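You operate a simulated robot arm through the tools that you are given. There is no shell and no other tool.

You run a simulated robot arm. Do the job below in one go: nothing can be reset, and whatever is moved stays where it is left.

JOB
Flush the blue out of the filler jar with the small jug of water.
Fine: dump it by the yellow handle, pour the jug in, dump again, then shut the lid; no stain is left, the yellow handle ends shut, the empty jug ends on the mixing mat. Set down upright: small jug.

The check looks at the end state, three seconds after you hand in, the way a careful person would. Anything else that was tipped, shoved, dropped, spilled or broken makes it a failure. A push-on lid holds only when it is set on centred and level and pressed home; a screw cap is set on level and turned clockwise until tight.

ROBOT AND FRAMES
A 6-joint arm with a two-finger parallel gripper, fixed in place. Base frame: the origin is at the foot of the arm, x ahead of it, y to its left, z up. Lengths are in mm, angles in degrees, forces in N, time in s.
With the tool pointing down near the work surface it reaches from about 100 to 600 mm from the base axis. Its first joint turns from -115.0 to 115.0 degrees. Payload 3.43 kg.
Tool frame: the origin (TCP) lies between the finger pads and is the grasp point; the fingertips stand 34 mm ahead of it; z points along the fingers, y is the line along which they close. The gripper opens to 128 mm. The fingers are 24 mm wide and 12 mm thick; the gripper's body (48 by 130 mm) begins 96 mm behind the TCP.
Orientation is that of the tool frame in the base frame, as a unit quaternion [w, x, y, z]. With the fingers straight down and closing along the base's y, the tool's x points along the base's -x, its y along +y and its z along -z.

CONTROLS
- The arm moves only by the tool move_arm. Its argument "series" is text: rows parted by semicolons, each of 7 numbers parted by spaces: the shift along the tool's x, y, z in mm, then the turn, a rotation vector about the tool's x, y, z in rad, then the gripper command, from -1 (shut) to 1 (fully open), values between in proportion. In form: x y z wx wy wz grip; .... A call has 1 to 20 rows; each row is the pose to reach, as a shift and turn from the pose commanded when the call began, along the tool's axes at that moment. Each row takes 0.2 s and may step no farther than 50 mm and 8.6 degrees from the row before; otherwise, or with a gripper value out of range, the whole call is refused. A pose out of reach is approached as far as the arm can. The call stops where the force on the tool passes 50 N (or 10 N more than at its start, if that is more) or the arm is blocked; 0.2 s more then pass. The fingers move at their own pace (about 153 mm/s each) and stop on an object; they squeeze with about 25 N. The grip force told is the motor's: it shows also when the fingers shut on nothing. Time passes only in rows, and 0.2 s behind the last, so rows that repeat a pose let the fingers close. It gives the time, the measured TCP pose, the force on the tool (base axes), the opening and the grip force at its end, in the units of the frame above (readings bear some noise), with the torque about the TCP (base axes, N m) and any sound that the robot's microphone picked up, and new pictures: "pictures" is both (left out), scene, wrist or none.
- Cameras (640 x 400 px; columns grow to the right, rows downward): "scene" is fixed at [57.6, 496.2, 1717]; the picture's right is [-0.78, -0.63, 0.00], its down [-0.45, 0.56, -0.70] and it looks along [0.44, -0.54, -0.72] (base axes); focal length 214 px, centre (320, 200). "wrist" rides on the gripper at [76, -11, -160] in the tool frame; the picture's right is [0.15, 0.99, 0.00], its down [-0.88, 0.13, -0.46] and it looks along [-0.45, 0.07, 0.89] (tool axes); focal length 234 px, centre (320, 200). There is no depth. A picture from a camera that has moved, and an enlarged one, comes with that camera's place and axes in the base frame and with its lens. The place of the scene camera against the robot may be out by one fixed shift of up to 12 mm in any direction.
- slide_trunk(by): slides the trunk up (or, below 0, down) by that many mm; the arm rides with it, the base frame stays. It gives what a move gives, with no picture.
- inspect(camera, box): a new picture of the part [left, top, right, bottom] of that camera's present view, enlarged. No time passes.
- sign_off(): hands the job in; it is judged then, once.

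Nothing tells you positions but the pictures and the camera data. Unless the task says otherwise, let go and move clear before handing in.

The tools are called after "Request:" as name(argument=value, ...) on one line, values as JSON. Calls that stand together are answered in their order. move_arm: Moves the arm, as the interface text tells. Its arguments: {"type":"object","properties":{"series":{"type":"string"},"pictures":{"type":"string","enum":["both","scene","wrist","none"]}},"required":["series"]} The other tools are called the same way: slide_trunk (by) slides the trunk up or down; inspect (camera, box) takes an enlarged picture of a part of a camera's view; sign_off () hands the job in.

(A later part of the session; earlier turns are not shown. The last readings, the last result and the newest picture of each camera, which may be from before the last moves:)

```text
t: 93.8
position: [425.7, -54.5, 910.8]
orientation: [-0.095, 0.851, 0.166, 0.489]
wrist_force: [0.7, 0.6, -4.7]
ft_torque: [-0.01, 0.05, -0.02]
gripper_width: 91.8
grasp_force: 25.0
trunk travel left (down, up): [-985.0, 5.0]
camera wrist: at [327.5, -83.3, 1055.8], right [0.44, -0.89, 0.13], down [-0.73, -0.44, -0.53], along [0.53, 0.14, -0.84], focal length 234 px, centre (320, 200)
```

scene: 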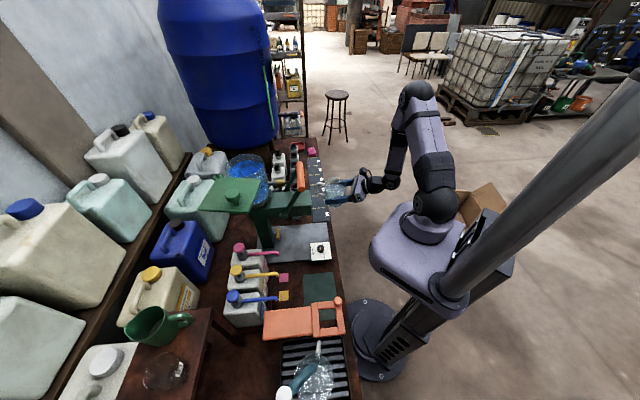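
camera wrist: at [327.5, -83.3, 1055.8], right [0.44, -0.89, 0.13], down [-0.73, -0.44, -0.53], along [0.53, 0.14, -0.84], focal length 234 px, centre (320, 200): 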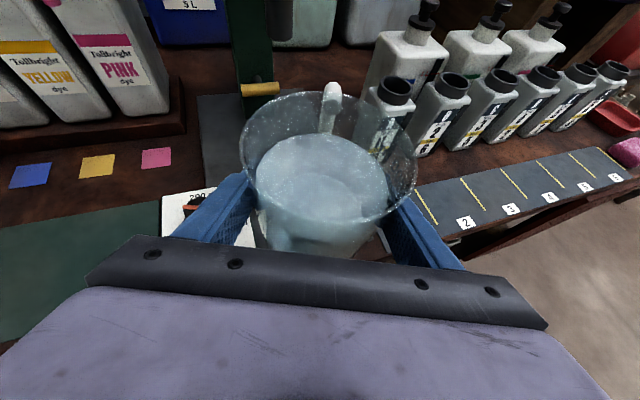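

Back within comfortable reach. Now carrying left around the dial panel and in to the gap between the lever and the pumps, turning the heading back square to the table.

Request:
move_arm(series="1.1 -25.4 1.9 0.043 0 -0.025 -1; 2.2 -50.8 3.7 0.086 0 -0.05 -1; 3.3 -78.6 5.6 0.13 0 -0.0755 -1; 4.4 -106.5 7.5 0.173 0 -0.1007 -1; 8.2 -128 13.8 0.216 0 -0.126 -1; 11.9 -150.2 20.1 0.259 0 -0.151 -1; 20.7 -166.5 35.3 0.294 0 -0.171 -1; 29.6 -182.8 50.5 0.332 0 -0.193 -1; 39.9 -192.7 68 0.332 0 -0.193 -1; 50.2 -202.6 85.7 0.332 0 -0.193 -1; 50.2 -202.6 85.7 0.332 0 -0.193 -1", pictures="both")

Request:
inspect(camera="scene", box=[200, 140, 360, 300])

```text
t: 96.2
position: [441.8, 170.5, 906.9]
orientation: [-0.188, 0.803, 0.325, 0.462]
wrist_force: [0.5, -0.7, -5.1]
ft_torque: [-0.06, 0.03, -0.01]
gripper_width: 92.1
grasp_force: 25.4
trunk travel left (down, up): [-985.0, 5.0]
camera wrist: at [361.3, 108.1, 1052.8], right [0.74, -0.66, 0.13], down [-0.51, -0.68, -0.53], along [0.44, 0.33, -0.84], focal length 234 px, centre (320, 200)
```

scene: 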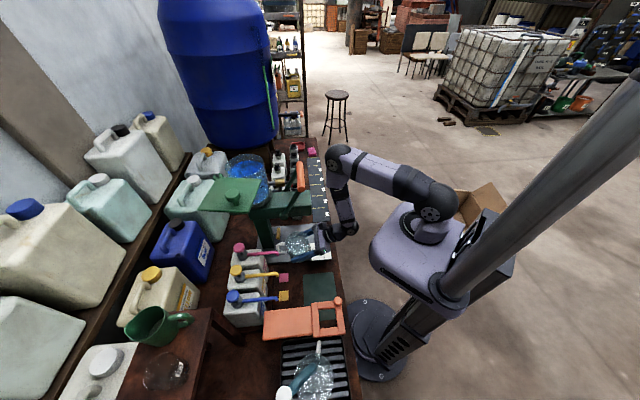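
wrist: 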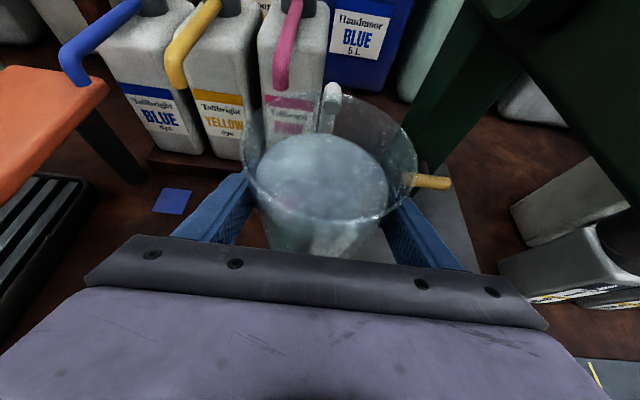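

```text
2.50 times, centred on (280, 220) of scene
camera zoom: at [57.6, 496.2, 1717.0], right [-0.78, -0.63, 0.0], down [-0.45, 0.56, -0.7], along [0.44, -0.54, -0.72], focal length 536 px, centre (420, 150)
```

zoom: 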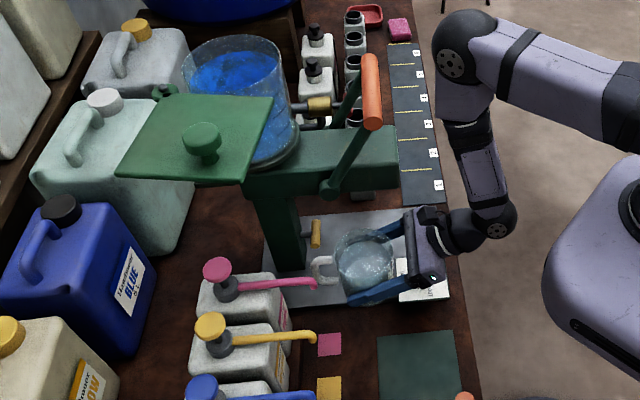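

Clear of the pink spout and lever. Rising here, turning the heading left gradually once above the spout level.

Request:
move_arm(series="15.6 0 -9 0 0 0 -1; 31.2 0 -18 0 0 0 -1; 46.8 0 -27 0 0 0 -1; 62.4 0 -36 0.045 0 -0.026 -1; 77.9 0 -45 0.091 0 -0.0525 -1; 93.5 0 -54 0.181 0 -0.1045 -1; 109.1 0 -63 0.272 0 -0.157 -1; 123.8 0 -71.5 0.363 0 -0.2095 -1; 123.8 0 -71.5 0.363 0 -0.2095 -1", pictures="both")

Request:
inspect(camera="scene", box=[200, 140, 360, 300])

```text
t: 98.2
position: [398.8, 174.3, 1024.5]
orientation: [-0.278, 0.717, 0.486, 0.415]
wrist_force: [-0.7, -0.7, -6.3]
ft_torque: [-0.04, 0.03, 0.0]
gripper_width: 92.0
grasp_force: 24.7
out of reach, approached as far as the arm can: row 7, 8, 9
trunk travel left (down, up): [-985.0, 5.0]
camera wrist: at [349.4, 84.2, 1170.8], right [0.94, -0.3, 0.13], down [-0.19, -0.82, -0.53], along [0.27, 0.48, -0.84], focal length 234 px, centre (320, 200)
```

scene: 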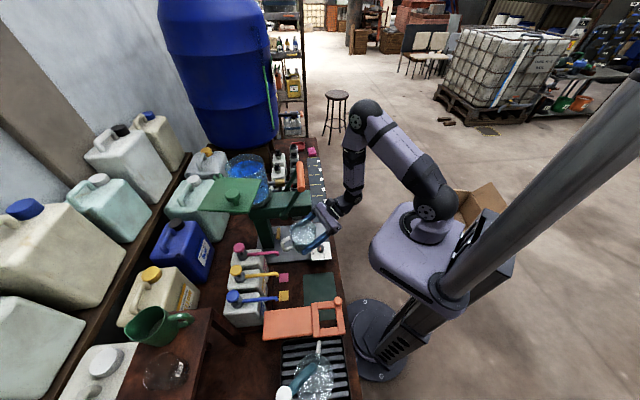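
wrist: 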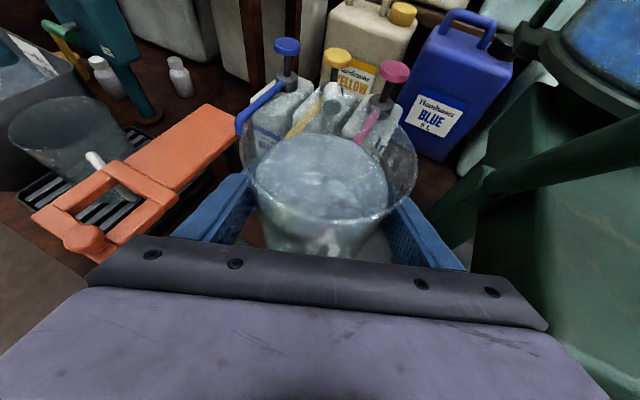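

```text
2.50 times, centred on (280, 220) of scene
camera zoom: at [57.6, 496.2, 1717.0], right [-0.78, -0.63, 0.0], down [-0.45, 0.56, -0.7], along [0.44, -0.54, -0.72], focal length 536 px, centre (420, 150)
```

zoom: 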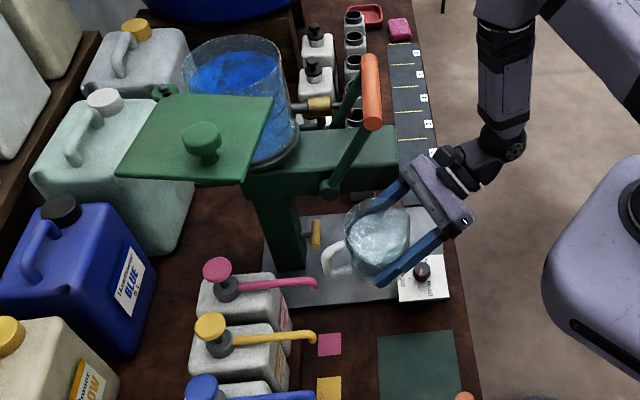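

Folding limit again near shoulder height. I'll go outward over the pumps (bottom of jug ≥ 20 mm above them), to the left of the open lid, where there is more reach to rise.

Request:
move_arm(series="15 0.5 9 -0.04 0 0.023 -1; 30 1 18.5 -0.08 0 0.047 -1; 45.4 1.5 27.6 -0.121 0 0.07 -1; 64 -6 39.7 -0.18 0 0.105 -1; 82.4 -13.9 51.8 -0.242 0 0.14 -1; 82.4 -13.9 51.8 -0.242 0 0.14 -1", pictures="both")

Request:
inspect(camera="scene", box=[200, 140, 360, 300])

```text
t: 99.6
position: [398.6, 242.8, 1053.1]
orientation: [-0.215, 0.775, 0.384, 0.454]
wrist_force: [0.5, 0.4, -5.0]
ft_torque: [-0.05, 0.04, 0.01]
gripper_width: 92.0
grasp_force: 25.7
out of reach, approached as far as the arm can: row 2, 3, 4, 5, 6
trunk travel left (down, up): [-985.0, 5.0]
camera wrist: at [326.3, 169.5, 1197.5], right [0.82, -0.55, 0.14], down [-0.4, -0.74, -0.54], along [0.4, 0.39, -0.83], focal length 234 px, centre (320, 200)
```

scene: 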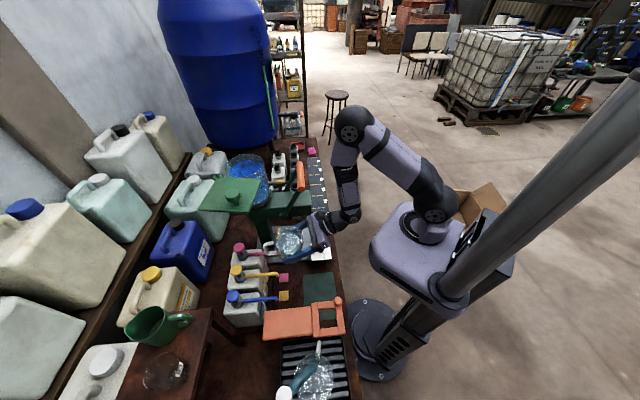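
wrist: 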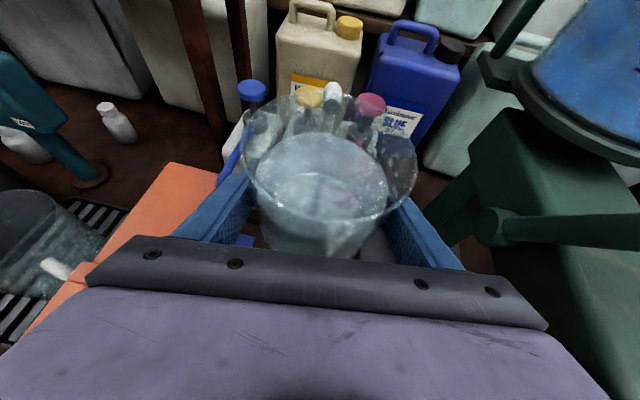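

```text
2.50 times, centred on (280, 220) of scene
camera zoom: at [57.6, 496.2, 1717.0], right [-0.78, -0.63, 0.0], down [-0.45, 0.56, -0.7], along [0.44, -0.54, -0.72], focal length 536 px, centre (420, 150)
```

zoom: 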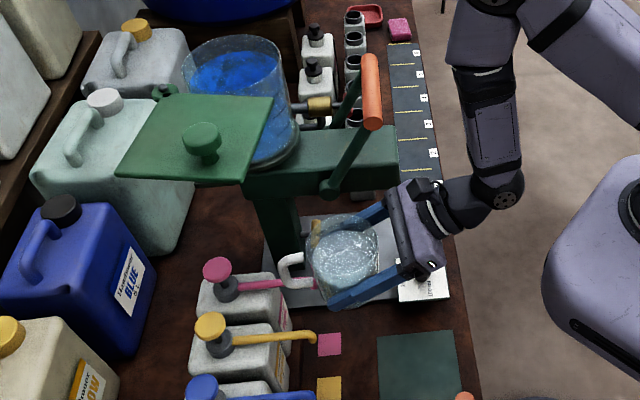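

The wrist is still at its folding limit but everything is calm. Moving further out and left over the spouts at z≈1060.

Request:
move_arm(series="10.5 -15 14.5 -0.02 0 0.015 -1; 19 -26 26 -0.035 0 0.025 -1; 27.2 -37.4 37.3 -0.05 0 0.035 -1; 36 -50 49.7 -0.068 0 0.055 -1; 45 -63.5 62.2 -0.09 0 0.07 -1; 53.4 -76.7 74.7 -0.108 0 0.08 -1; 53.4 -76.7 74.7 -0.108 0 0.08 -1", pictures="both")

Request:
inspect(camera="scene", box=[200, 140, 360, 300])

```text
t: 101.2
position: [403.2, 349.4, 1066.8]
orientation: [-0.146, 0.79, 0.363, 0.472]
wrist_force: [-0.7, 0.1, -6.1]
ft_torque: [-0.07, 0.01, -0.05]
gripper_width: 92.0
grasp_force: 25.0
out of reach, approached as far as the arm can: row 1, 2, 3, 4, 5, 6, 7
trunk travel left (down, up): [-985.0, 5.0]
camera wrist: at [316.3, 296.9, 1211.5], right [0.75, -0.62, 0.23], down [-0.46, -0.73, -0.5], along [0.49, 0.27, -0.83], focal length 234 px, centre (320, 200)
```

scene: 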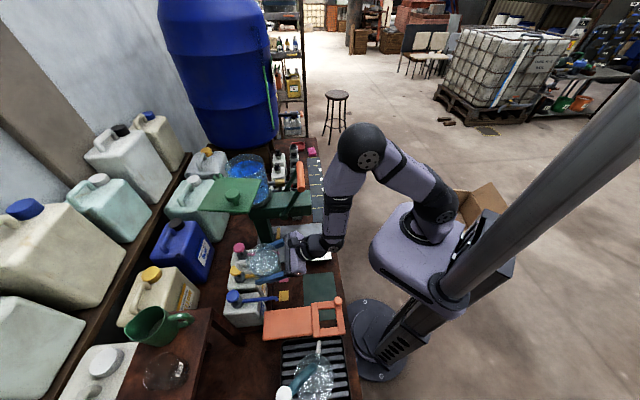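
wrist: 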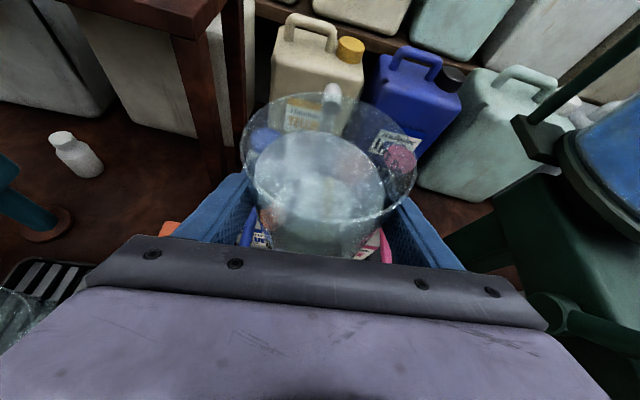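

```text
2.50 times, centred on (280, 220) of scene
camera zoom: at [57.6, 496.2, 1717.0], right [-0.78, -0.63, 0.0], down [-0.45, 0.56, -0.7], along [0.44, -0.54, -0.72], focal length 536 px, centre (420, 150)
```

zoom: 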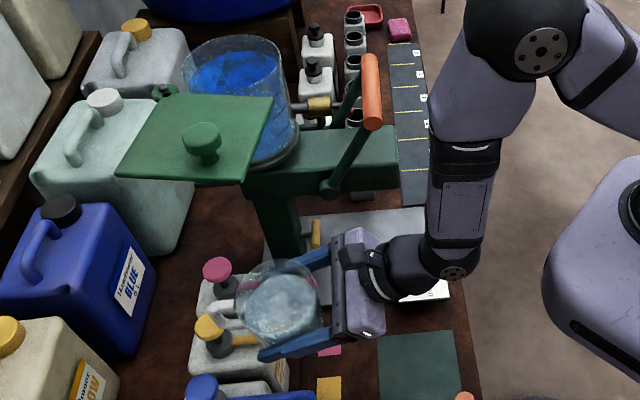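

The jug got a slight sideways tilt (about 6°, no spill). I'll correct the tilt in place first.

Request:
move_arm(series="0 0 0 0.028 0.01 0.048 -1; 0 0 0 0.0568 0.0212 0.0962 -1; 0 0 0 0.0568 0.0212 0.0962 -1; 0 0 0 0.0568 0.0212 0.0962 -1", pictures="wrist")

```text
t: 102.2
position: [405.1, 347.1, 1065.8]
orientation: [-0.147, 0.79, 0.362, 0.473]
wrist_force: [0.1, 0.4, -5.4]
ft_torque: [-0.03, 0.04, 0.0]
gripper_width: 92.1
grasp_force: 24.9
out of reach, approached as far as the arm can: row 1, 2, 3, 4
trunk travel left (down, up): [-985.0, 5.0]
camera wrist: at [316.8, 295.8, 1211.4], right [0.75, -0.62, 0.23], down [-0.46, -0.73, -0.5], along [0.49, 0.27, -0.83], focal length 234 px, centre (320, 200)
```

wrist: 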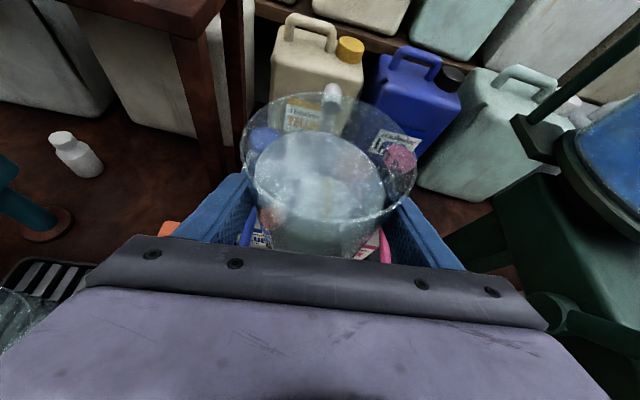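

The roll correction was refused at this heading, so a wrist joint is at its limit. I'll try the correction together with a slight heading change to the left.

Request:
move_arm(series="0 0 0 0.06 0.012 0.006 -1; 0 0 0 0.12 0.025 0.013 -1; 0 0 0 0.1846 0.038 0.0194 -1; 0 0 0 0.1846 0.038 0.0194 -1", pictures="none")

```text
t: 103.2
position: [400.2, 338.3, 1058.6]
orientation: [-0.174, 0.766, 0.4, 0.472]
wrist_force: [1.1, -0.6, -5.5]
ft_torque: [-0.03, 0.0, 0.02]
gripper_width: 92.0
grasp_force: 25.2
out of reach, approached as far as the arm can: row 2, 3, 4
trunk travel left (down, up): [-985.0, 5.0]
```

I suspect the last wrist joint is at its limit for this side; turning the heading to the right of the arm's plane should free it. Testing a 15° heading change to the right.

Request:
move_arm(series="0 0 0 -0.07 -0.009 0.042 -1; 0 0 0 -0.14 -0.019 0.084 -1; 0 0 0 -0.22 -0.029 0.132 -1; 0 0 0 -0.22 -0.029 0.132 -1", pictures="none")

```text
t: 104.2
position: [400.1, 340.7, 1060.4]
orientation: [-0.11, 0.812, 0.298, 0.489]
wrist_force: [-0.4, 1.1, -5.8]
ft_torque: [0.0, 0.02, -0.03]
gripper_width: 92.0
grasp_force: 25.0
trunk travel left (down, up): [-985.0, 5.0]
```

That works, so the limit is understood. Turning a little further right and correcting the jug's tilt to upright.

Request:
move_arm(series="0 0 0 -0.04 -0.005 0.067 -1; 0 0 0 -0.083 -0.011 0.134 -1; 0 0 0 -0.125 -0.016 0.202 -1; 0 0 0 -0.125 -0.016 0.202 -1", pictures="both")

Request:
inspect(camera="scene", box=[200, 140, 360, 300])

```text
t: 105.2
position: [409.4, 359.6, 1076.0]
orientation: [-0.099, 0.849, 0.185, 0.485]
wrist_force: [0.7, -0.5, -6.3]
ft_torque: [-0.05, 0.06, 0.02]
gripper_width: 92.0
grasp_force: 25.2
out of reach, approached as far as the arm can: row 1, 2, 3, 4
trunk travel left (down, up): [-985.0, 5.0]
camera wrist: at [312.6, 330.2, 1221.9], right [0.47, -0.87, 0.14], down [-0.71, -0.47, -0.52], along [0.52, 0.15, -0.84], focal length 234 px, centre (320, 200)
```

scene: 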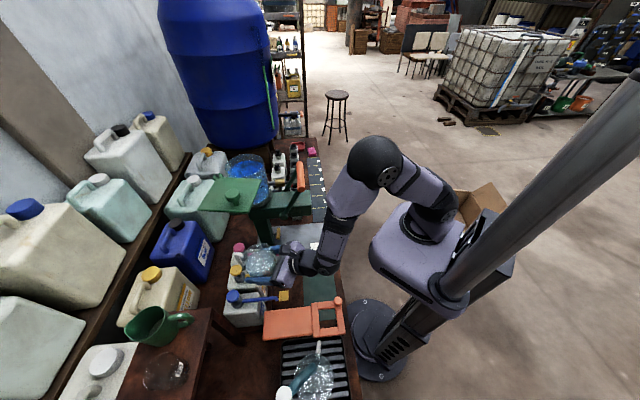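
wrist: 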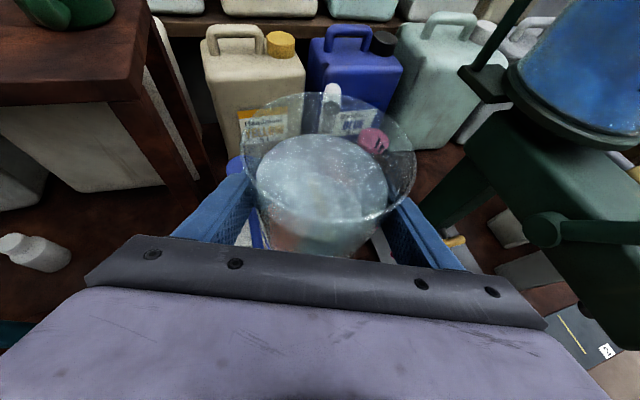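

```text
2.50 times, centred on (280, 220) of scene
camera zoom: at [57.6, 496.2, 1717.0], right [-0.78, -0.63, 0.0], down [-0.45, 0.56, -0.7], along [0.44, -0.54, -0.72], focal length 536 px, centre (420, 150)
```

zoom: 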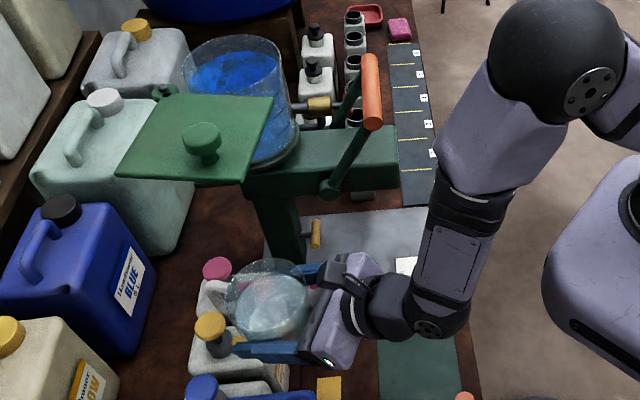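

The jug is upright again. I'll shift left to clear the open lid's corner and then rise alongside it.

Request:
move_arm(series="-3 -20 -9 0 0 0 -1; -6 -40.8 -18.4 0 0 0 -1; 4 -40.8 -24.2 0 0 0 -1; 14.4 -40.8 -30.2 0 0 0 -1; 34.7 -40.8 -41.9 0 0 0 -1; 55 -40.8 -53.7 0 0 0 -1; 75.4 -40.8 -65.4 0 0 0 -1; 95.8 -40.8 -77.2 0 0 0 -1; 95.8 -40.8 -77.2 0 0 0 -1", pictures="both")

Request:
inspect(camera="scene", box=[180, 120, 340, 280])

```text
t: 107.2
position: [374.5, 393.8, 1197.9]
orientation: [-0.109, 0.848, 0.184, 0.486]
wrist_force: [-0.7, -0.1, -5.6]
ft_torque: [-0.05, 0.09, -0.02]
gripper_width: 91.8
grasp_force: 24.8
trunk travel left (down, up): [-985.0, 5.0]
camera wrist: at [279.7, 360.0, 1343.0], right [0.48, -0.87, 0.12], down [-0.71, -0.47, -0.53], along [0.52, 0.17, -0.84], focal length 234 px, centre (320, 200)
```

scene: 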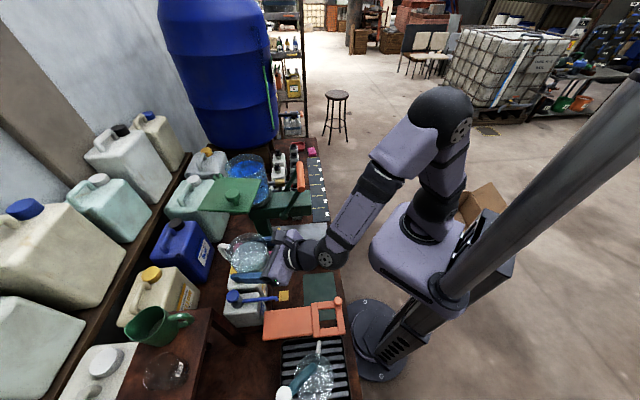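
wrist: 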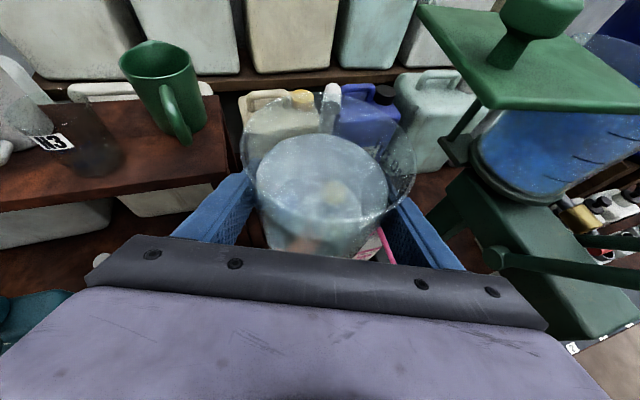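

```text
2.50 times, centred on (260, 200) of scene
camera zoom: at [57.6, 496.2, 1717.0], right [-0.78, -0.63, 0.0], down [-0.45, 0.56, -0.7], along [0.44, -0.54, -0.72], focal length 536 px, centre (470, 200)
```

zoom: 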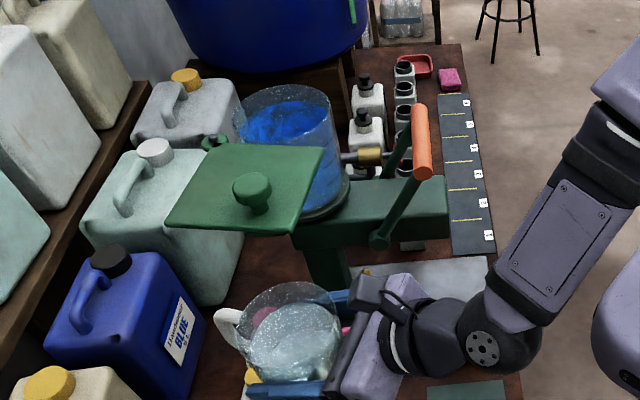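

All in reach and upright. Continuing the rise to z≈1385.

Request:
move_arm(series="20.3 0 -11.7 0 0 0 -1; 40.6 0 -23.4 0 0 0 -1; 60.9 0 -35.1 0 0 0 -1; 81.2 0 -46.8 0 0 0 -1; 101.5 0 -58.5 0 0 0 -1; 121.8 0 -70.2 0 0 0 -1; 142 0 -82 0 0 0 -1; 162.4 0 -93.7 0 0 0 -1; 162.4 0 -93.7 0 0 0 -1", pictures="both")

```text
t: 109.2
position: [374.9, 389.5, 1385.1]
orientation: [-0.11, 0.847, 0.185, 0.486]
wrist_force: [0.5, -0.2, -4.9]
ft_torque: [-0.05, 0.08, 0.03]
gripper_width: 92.1
grasp_force: 25.1
trunk travel left (down, up): [-985.0, 5.0]
camera wrist: at [280.5, 356.5, 1531.3], right [0.48, -0.87, 0.12], down [-0.71, -0.46, -0.53], along [0.52, 0.17, -0.84], focal length 234 px, centre (320, 200)
```

scene: 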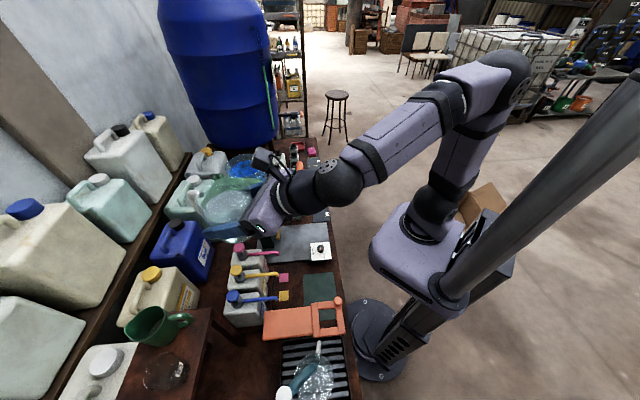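
wrist: 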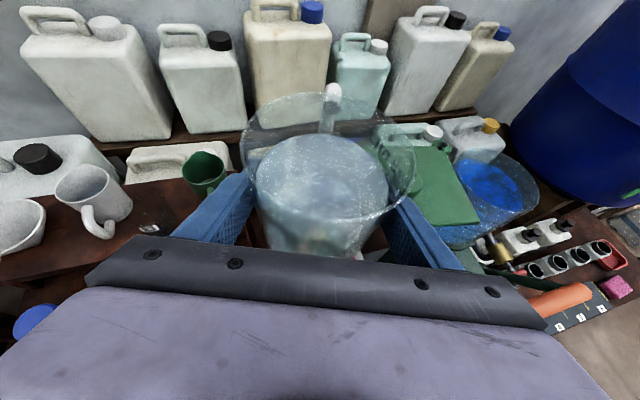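

Jug is upright at z=1385 to the left of the jar. I'll look closely at the jar mouth and the lid to plan the crossing.

Request:
inspect(camera="wrist", box=[370, 110, 570, 260])

Request:
inspect(camera="scene", box=[170, 120, 330, 240])

```text
2.67 times, centred on (470, 185) of wrist
camera zoom: at [280.5, 356.5, 1531.3], right [0.48, -0.87, 0.12], down [-0.71, -0.46, -0.53], along [0.52, 0.17, -0.84], focal length 624 px, centre (-80, 240)
```

zoom: 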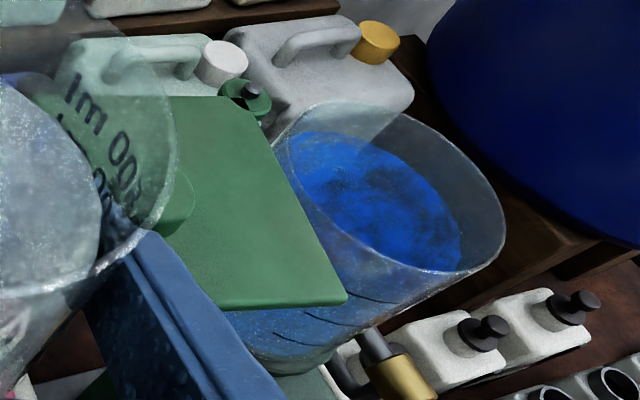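

```text
3.33 times, centred on (250, 180) of scene
camera zoom: at [57.6, 496.2, 1717.0], right [-0.78, -0.63, 0.0], down [-0.45, 0.56, -0.7], along [0.44, -0.54, -0.72], focal length 715 px, centre (553, 267)
```

zoom: 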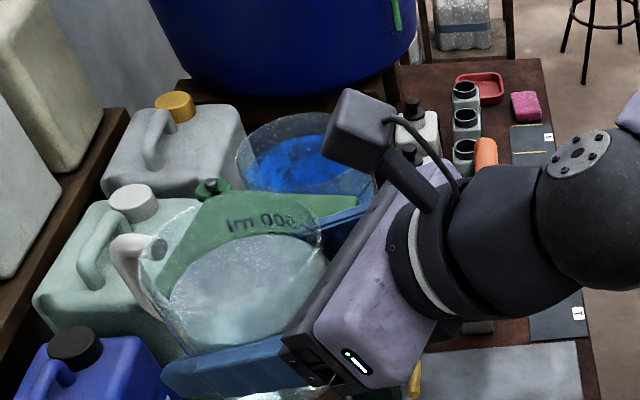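

The jar mouth is confirmed at about (647, 185, 1260). I'll carry the jug over the lid at this height to the right-hand side of the jar, turning the heading right as I go.

Request:
move_arm(series="3 18.4 5.3 -0.0226 0 0.0132 -1; 6.1 36.7 10.5 -0.0453 0 0.0264 -1; 9.1 55.1 15.8 -0.0679 0 0.0395 -1; 12.2 73.4 21.1 -0.0906 0 0.0527 -1; 15.2 91.8 26.4 -0.1132 0 0.0659 -1; 18.2 110.2 31.6 -0.1358 0 0.0791 -1; 21.3 128.5 36.9 -0.1585 0 0.0923 -1; 24.3 146.9 42.2 -0.1811 0 0.1054 -1; 27.4 165.2 47.4 -0.2038 0 0.1186 -1; 30.4 183.6 52.7 -0.2264 0.0017 0.1318 -1; 30.4 183.6 52.7 -0.2264 0.0017 0.1318 -1", pictures="both")

```text
t: 111.6
position: [509.5, 249.1, 1383.9]
orientation: [-0.044, 0.864, 0.071, 0.497]
wrist_force: [-0.5, -0.2, -4.7]
ft_torque: [0.0, 0.04, 0.01]
gripper_width: 92.1
grasp_force: 25.2
trunk travel left (down, up): [-985.0, 5.0]
camera wrist: at [408.5, 241.9, 1529.2], right [0.24, -0.96, 0.12], down [-0.8, -0.27, -0.53], along [0.55, 0.03, -0.84], focal length 234 px, centre (320, 200)
```

scene: 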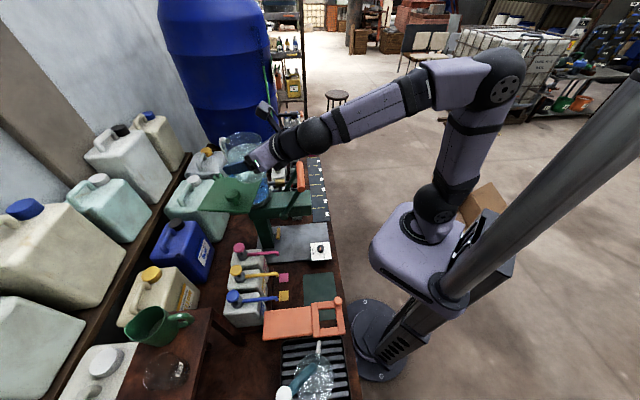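
wrist: 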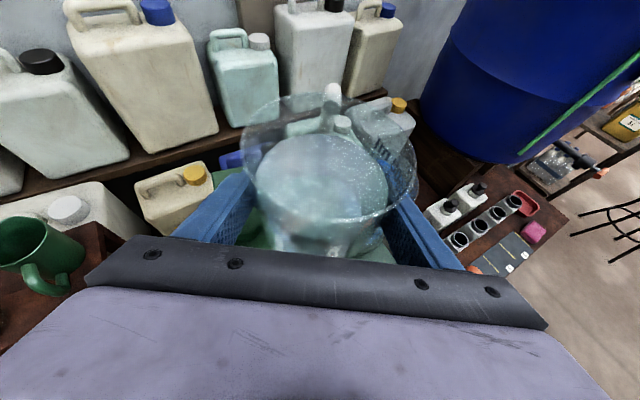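

Good. Second half of the crossing, to the right of the jar.

Request:
move_arm(series="5.3 16.1 9.1 -0.0227 0 0.0132 -1; 10.6 32.3 18.3 -0.0453 0 0.0264 -1; 15.8 48.4 27.4 -0.068 0 0.0395 -1; 21.1 64.6 36.6 -0.0906 0 0.0527 -1; 26.4 80.7 45.7 -0.1133 0 0.0659 -1; 31.7 96.8 54.8 -0.136 0 0.0791 -1; 37 113 64 -0.1586 0 0.0923 -1; 42.2 129.1 73.1 -0.1813 0 0.1054 -1; 47.5 145.3 82.3 -0.2039 0 0.1186 -1; 52.8 161.4 91.4 -0.2266 0.0014 0.1318 -1; 52.8 161.4 91.4 -0.2266 0.0014 0.1318 -1", pictures="both")

Request:
inspect(camera="scene", box=[180, 110, 320, 210])

```text
t: 114.0
position: [639.1, 106.4, 1382.4]
orientation: [0.02, 0.866, -0.041, 0.498]
wrist_force: [-0.6, 0.5, -5.8]
ft_torque: [0.04, 0.05, 0.02]
gripper_width: 92.0
grasp_force: 25.0
trunk travel left (down, up): [-985.0, 5.0]
camera wrist: at [539.9, 125.7, 1527.6], right [-0.02, -0.99, 0.12], down [-0.84, -0.05, -0.53], along [0.53, -0.11, -0.84], focal length 234 px, centre (320, 200)
```

scene: 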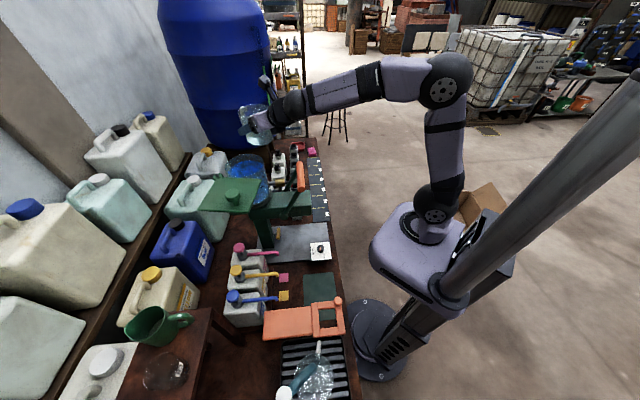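
wrist: 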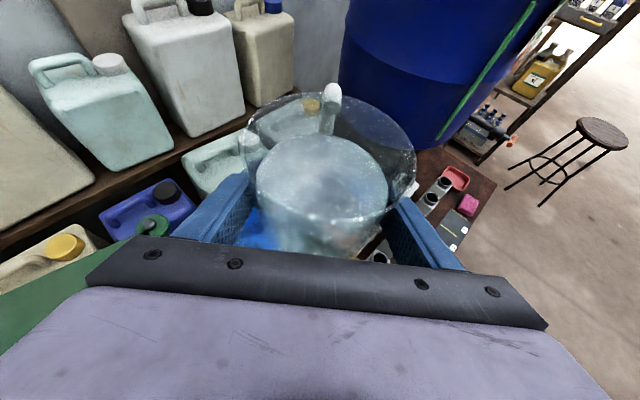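

```text
4.00 times, centred on (250, 160) of scene
camera zoom: at [57.6, 496.2, 1717.0], right [-0.78, -0.63, 0.0], down [-0.45, 0.56, -0.7], along [0.44, -0.54, -0.72], focal length 858 px, centre (600, 360)
```

zoom: 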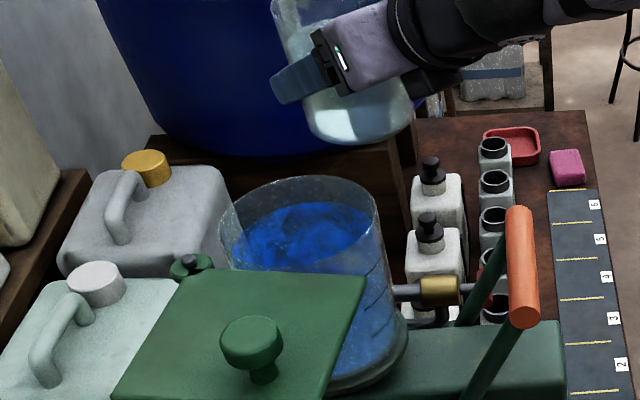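

The jug is just right of the jar, still upright. I'll lower to z≈1350 and begin tilting left toward the jar to 15°.

Request:
move_arm(series="-9 0 5.3 0 0 0 -1; -18.5 0 10.7 0 0 0 -1; -27.7 0 16 -0.0439 0.0003 -0.0755 -1; -27.7 0 16 -0.0878 0.0006 -0.1508 -1; -27.7 0 16 -0.1317 0.001 -0.2263 -1; -27.7 0 16 -0.1317 0.001 -0.2263 -1", pictures="both")

Request:
inspect(camera="scene", box=[180, 110, 320, 210])

```text
t: 115.4
position: [638.5, 106.4, 1350.1]
orientation: [0.133, 0.861, 0.023, 0.49]
wrist_force: [-0.4, 0.3, -5.0]
ft_torque: [0.02, 0.05, 0.01]
gripper_width: 92.0
grasp_force: 25.1
trunk travel left (down, up): [-985.0, 5.0]
camera wrist: at [542.8, 163.7, 1488.0], right [-0.01, -0.93, 0.37], down [-0.86, -0.18, -0.48], along [0.52, -0.33, -0.79], focal length 234 px, centre (320, 200)
```

scene: 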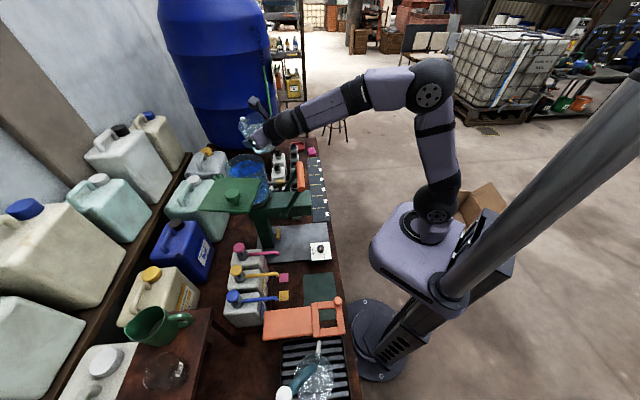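
wrist: 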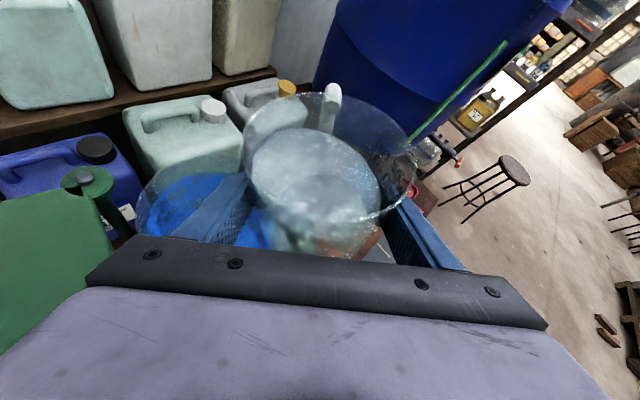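

```text
4.00 times, centred on (250, 160) of scene
camera zoom: at [57.6, 496.2, 1717.0], right [-0.78, -0.63, 0.0], down [-0.45, 0.56, -0.7], along [0.44, -0.54, -0.72], focal length 858 px, centre (600, 360)
```

zoom: 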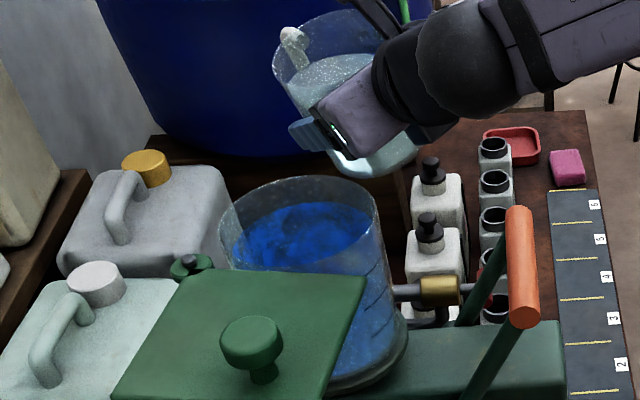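

Tilted 15°, lip over the jar. Now pouring slowly: 2.5° per step up to about 55°.

Request:
move_arm(series="0 0 0 -0.022 0.0002 -0.0377 -1; 0 0 0 -0.0439 0.0003 -0.0754 -1; 0 0 0 -0.0659 0.0005 -0.1131 -1; 0 0 0 -0.0878 0.0006 -0.1508 -1; 0 0 0 -0.1098 0.0008 -0.1885 -1; 0 0 0 -0.1317 0.001 -0.2262 -1; 0 0 0 -0.1537 0.0011 -0.2639 -1; 0 0 0 -0.1756 0.0013 -0.3016 -1; 0 0 0 -0.1976 0.0014 -0.3393 -1; 0 0 0 -0.2195 0.0016 -0.377 -1; 0 0 0 -0.2195 0.0016 -0.377 -1", pictures="both")

Request:
inspect(camera="scene", box=[180, 110, 320, 210])

```text
t: 117.8
position: [638.8, 106.6, 1350.5]
orientation: [0.315, 0.822, 0.132, 0.456]
wrist_force: [-0.9, -0.1, -4.7]
ft_torque: [0.04, 0.04, -0.02]
gripper_width: 91.9
grasp_force: 25.4
trunk travel left (down, up): [-985.0, 5.0]
camera wrist: at [548.1, 216.7, 1455.9], right [0.01, -0.68, 0.73], down [-0.87, -0.36, -0.33], along [0.49, -0.63, -0.6], focal length 234 px, centre (320, 200)
```

scene: 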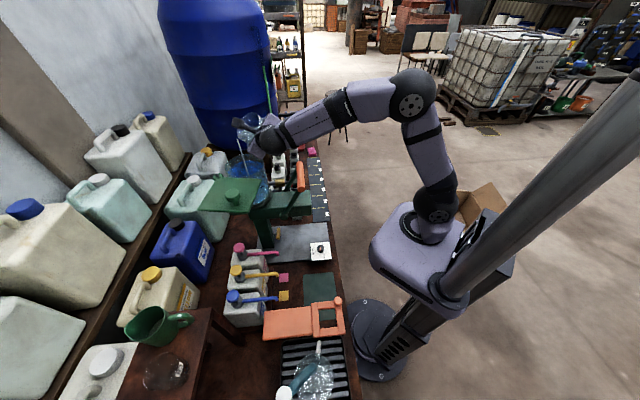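
wrist: 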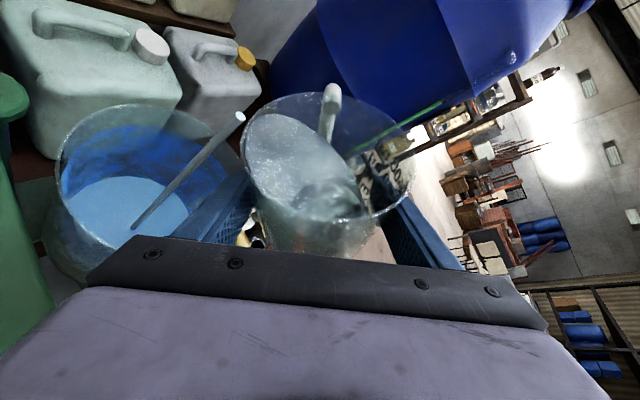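

```text
4.00 times, centred on (250, 160) of scene
camera zoom: at [57.6, 496.2, 1717.0], right [-0.78, -0.63, 0.0], down [-0.45, 0.56, -0.7], along [0.44, -0.54, -0.72], focal length 858 px, centre (600, 360)
```

zoom: 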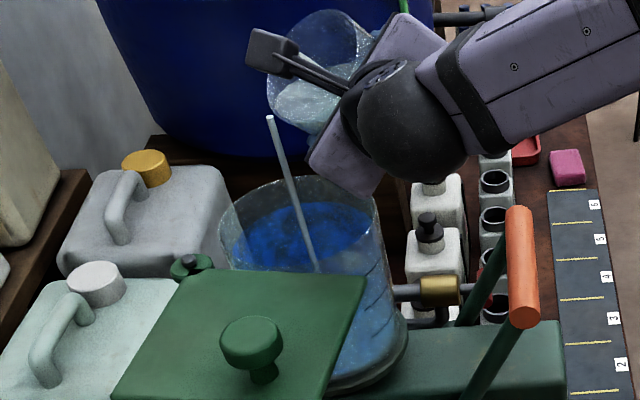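

Water is streaming into the middle of the jar. Continuing the slow tilt.

Request:
move_arm(series="0 0 0 -0.022 0.0002 -0.0377 -1; 0 0 0 -0.0439 0.0003 -0.0754 -1; 0 0 0 -0.0659 0.0005 -0.1131 -1; 0 0 0 -0.0878 0.0006 -0.1508 -1; 0 0 0 -0.1098 0.0008 -0.1885 -1; 0 0 0 -0.1317 0.001 -0.2262 -1; 0 0 0 -0.1537 0.0011 -0.2639 -1; 0 0 0 -0.1756 0.0013 -0.3016 -1; 0 0 0 -0.1976 0.0014 -0.3393 -1; 0 0 0 -0.2195 0.0016 -0.377 -1; 0 0 0 -0.2195 0.0016 -0.377 -1", pictures="both")

Request:
inspect(camera="scene", box=[180, 110, 320, 210])

```text
t: 120.2
position: [639.2, 107.2, 1351.3]
orientation: [0.483, 0.743, 0.233, 0.401]
wrist_force: [0.0, -0.6, -2.9]
ft_torque: [0.01, 0.04, -0.02]
gripper_width: 91.8
grasp_force: 25.0
trunk travel left (down, up): [-985.0, 5.0]
camera wrist: at [551.5, 251.9, 1403.2], right [0.04, -0.31, 0.95], down [-0.88, -0.46, -0.11], along [0.47, -0.83, -0.3], focal length 234 px, centre (320, 200)
```

scene: 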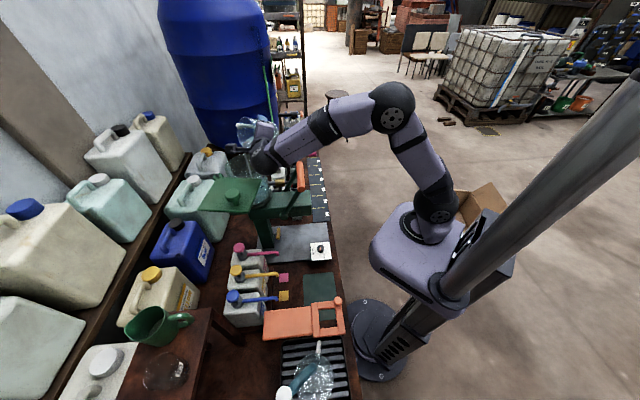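
wrist: 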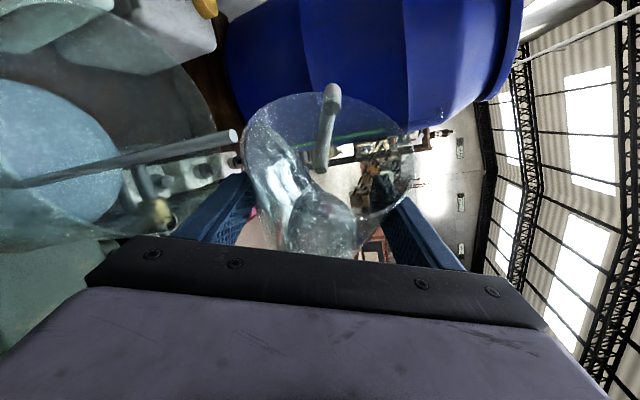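

```text
4.00 times, centred on (250, 160) of scene
camera zoom: at [57.6, 496.2, 1717.0], right [-0.78, -0.63, 0.0], down [-0.45, 0.56, -0.7], along [0.44, -0.54, -0.72], focal length 858 px, centre (600, 360)
```

zoom: 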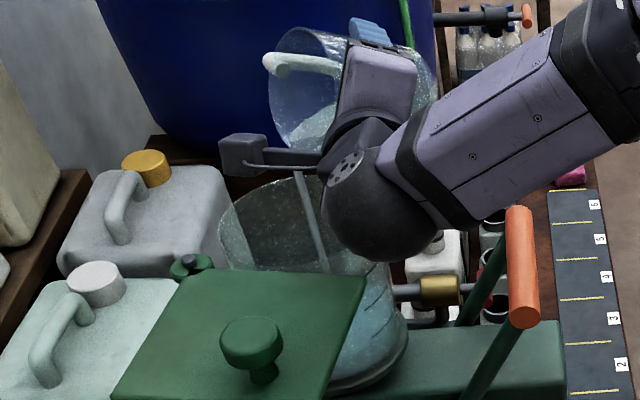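

Half the water is in and the blue film is already washing off. Continuing the tilt to 90° with a small shift to keep the stream centred.

Request:
move_arm(series="0.9 -0.5 -0.6 -0.022 0.0002 -0.0377 -1; 1.9 -1 -1.1 -0.0439 0.0003 -0.0754 -1; 2.8 -1.5 -1.6 -0.0659 0.0005 -0.1131 -1; 3.8 -2 -2.2 -0.0878 0.0006 -0.1508 -1; 4.7 -2.6 -2.7 -0.1098 0.0008 -0.1885 -1; 5.6 -3.1 -3.3 -0.1317 0.001 -0.2262 -1; 6.6 -3.6 -3.8 -0.1537 0.0011 -0.2639 -1; 7.5 -4.1 -4.4 -0.1756 0.0013 -0.3016 -1; 8.5 -4.6 -5 -0.1976 0.0014 -0.3393 -1; 9.4 -5.1 -5.5 -0.2195 0.0016 -0.377 -1; 9.4 -5.1 -5.5 -0.2195 0.0016 -0.377 -1", pictures="both")

Request:
inspect(camera="scene", box=[180, 110, 320, 210])

```text
t: 122.6
position: [639.6, 118.9, 1350.8]
orientation: [0.627, 0.629, 0.322, 0.327]
wrist_force: [-0.5, 0.2, -1.9]
ft_torque: [0.0, 0.0, 0.01]
gripper_width: 91.7
grasp_force: 25.3
trunk travel left (down, up): [-985.0, 5.0]
camera wrist: at [553.5, 272.4, 1340.9], right [0.08, 0.11, 0.99], down [-0.88, -0.46, 0.12], along [0.46, -0.88, 0.06], focal length 234 px, centre (320, 200)
```

scene: 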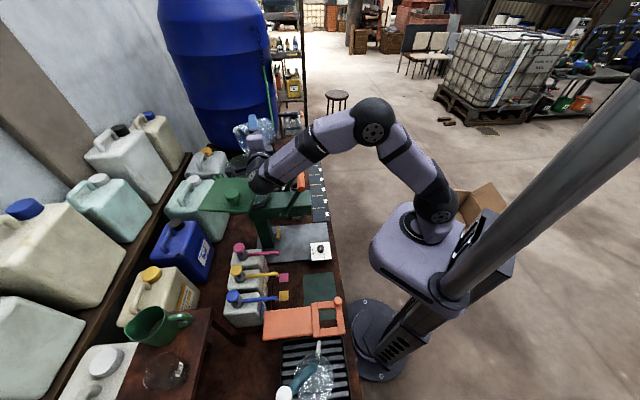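
wrist: 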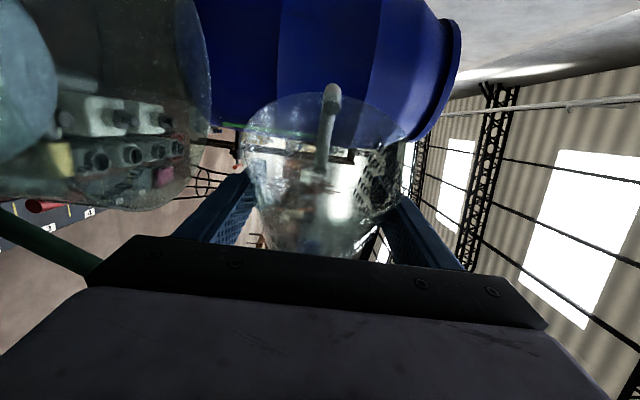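

```text
4.00 times, centred on (250, 160) of scene
camera zoom: at [57.6, 496.2, 1717.0], right [-0.78, -0.63, 0.0], down [-0.45, 0.56, -0.7], along [0.44, -0.54, -0.72], focal length 858 px, centre (600, 360)
```

zoom: 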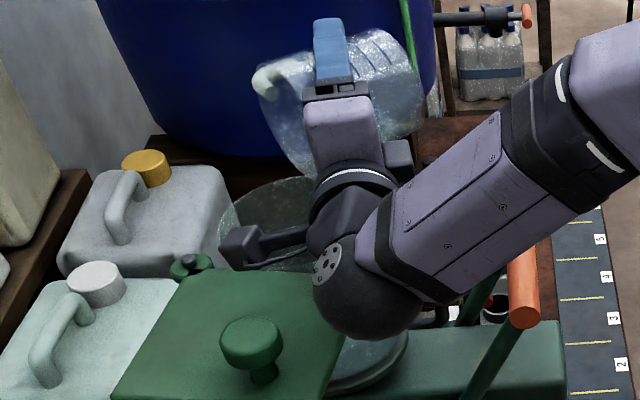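

Nearly empty now (jug weight down to about 1.9 N). Tilting a little past horizontal, raising slightly, to drain the last drops.

Request:
move_arm(series="1.4 3.5 -0.8 -0.022 0.0002 -0.0377 -1; 2.9 7 -1.7 -0.0439 0.0003 -0.0754 -1; 4.3 10.5 -2.5 -0.0659 0.0005 -0.1131 -1; 5.7 14 -3.4 -0.0878 0.0006 -0.1508 -1; 7.2 17 -4.2 -0.1098 0.0008 -0.1885 -1; 8.6 20 -5 -0.1317 0.001 -0.2262 -1; 8.6 20 -5 -0.1317 0.001 -0.2262 -1; 8.6 20 -5 -0.1317 0.001 -0.2262 -1; 8.6 20 -5 -0.1317 0.001 -0.2262 -1; 8.6 20 -5 -0.1317 0.001 -0.2262 -1; 8.6 20 -5 -0.1317 0.001 -0.2262 -1", pictures="both")

Request:
inspect(camera="scene", box=[180, 110, 320, 210])

```text
t: 125.0
position: [640.5, 129.0, 1371.1]
orientation: [0.7, 0.547, 0.368, 0.275]
wrist_force: [-0.3, -0.1, -1.3]
ft_torque: [0.02, 0.02, 0.01]
gripper_width: 91.6
grasp_force: 24.9
trunk travel left (down, up): [-985.0, 5.0]
camera wrist: at [552.7, 275.1, 1323.5], right [0.1, 0.36, 0.93], down [-0.88, -0.41, 0.26], along [0.47, -0.84, 0.28], focal length 234 px, centre (320, 200)
```

scene: 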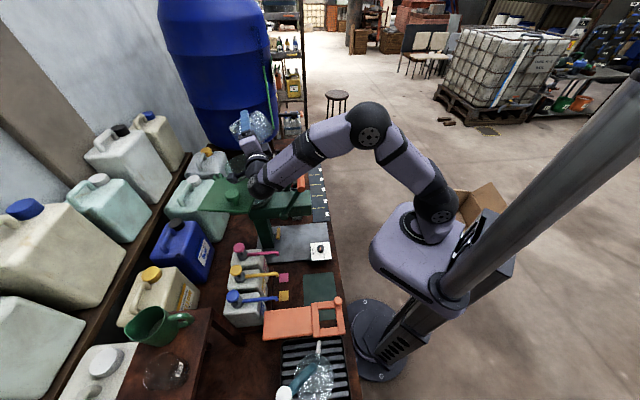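
wrist: 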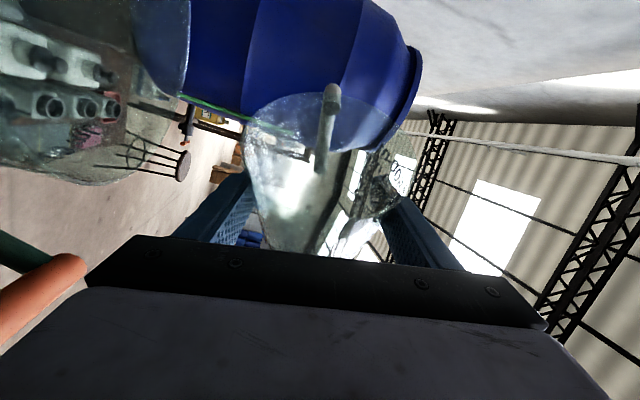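

```text
4.00 times, centred on (250, 160) of scene
camera zoom: at [57.6, 496.2, 1717.0], right [-0.78, -0.63, 0.0], down [-0.45, 0.56, -0.7], along [0.44, -0.54, -0.72], focal length 858 px, centre (600, 360)
```

zoom: 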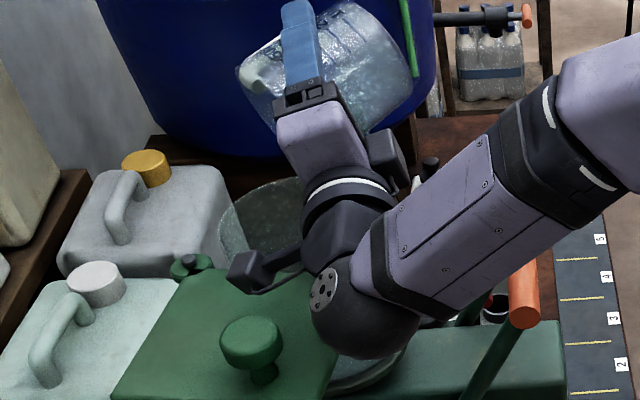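

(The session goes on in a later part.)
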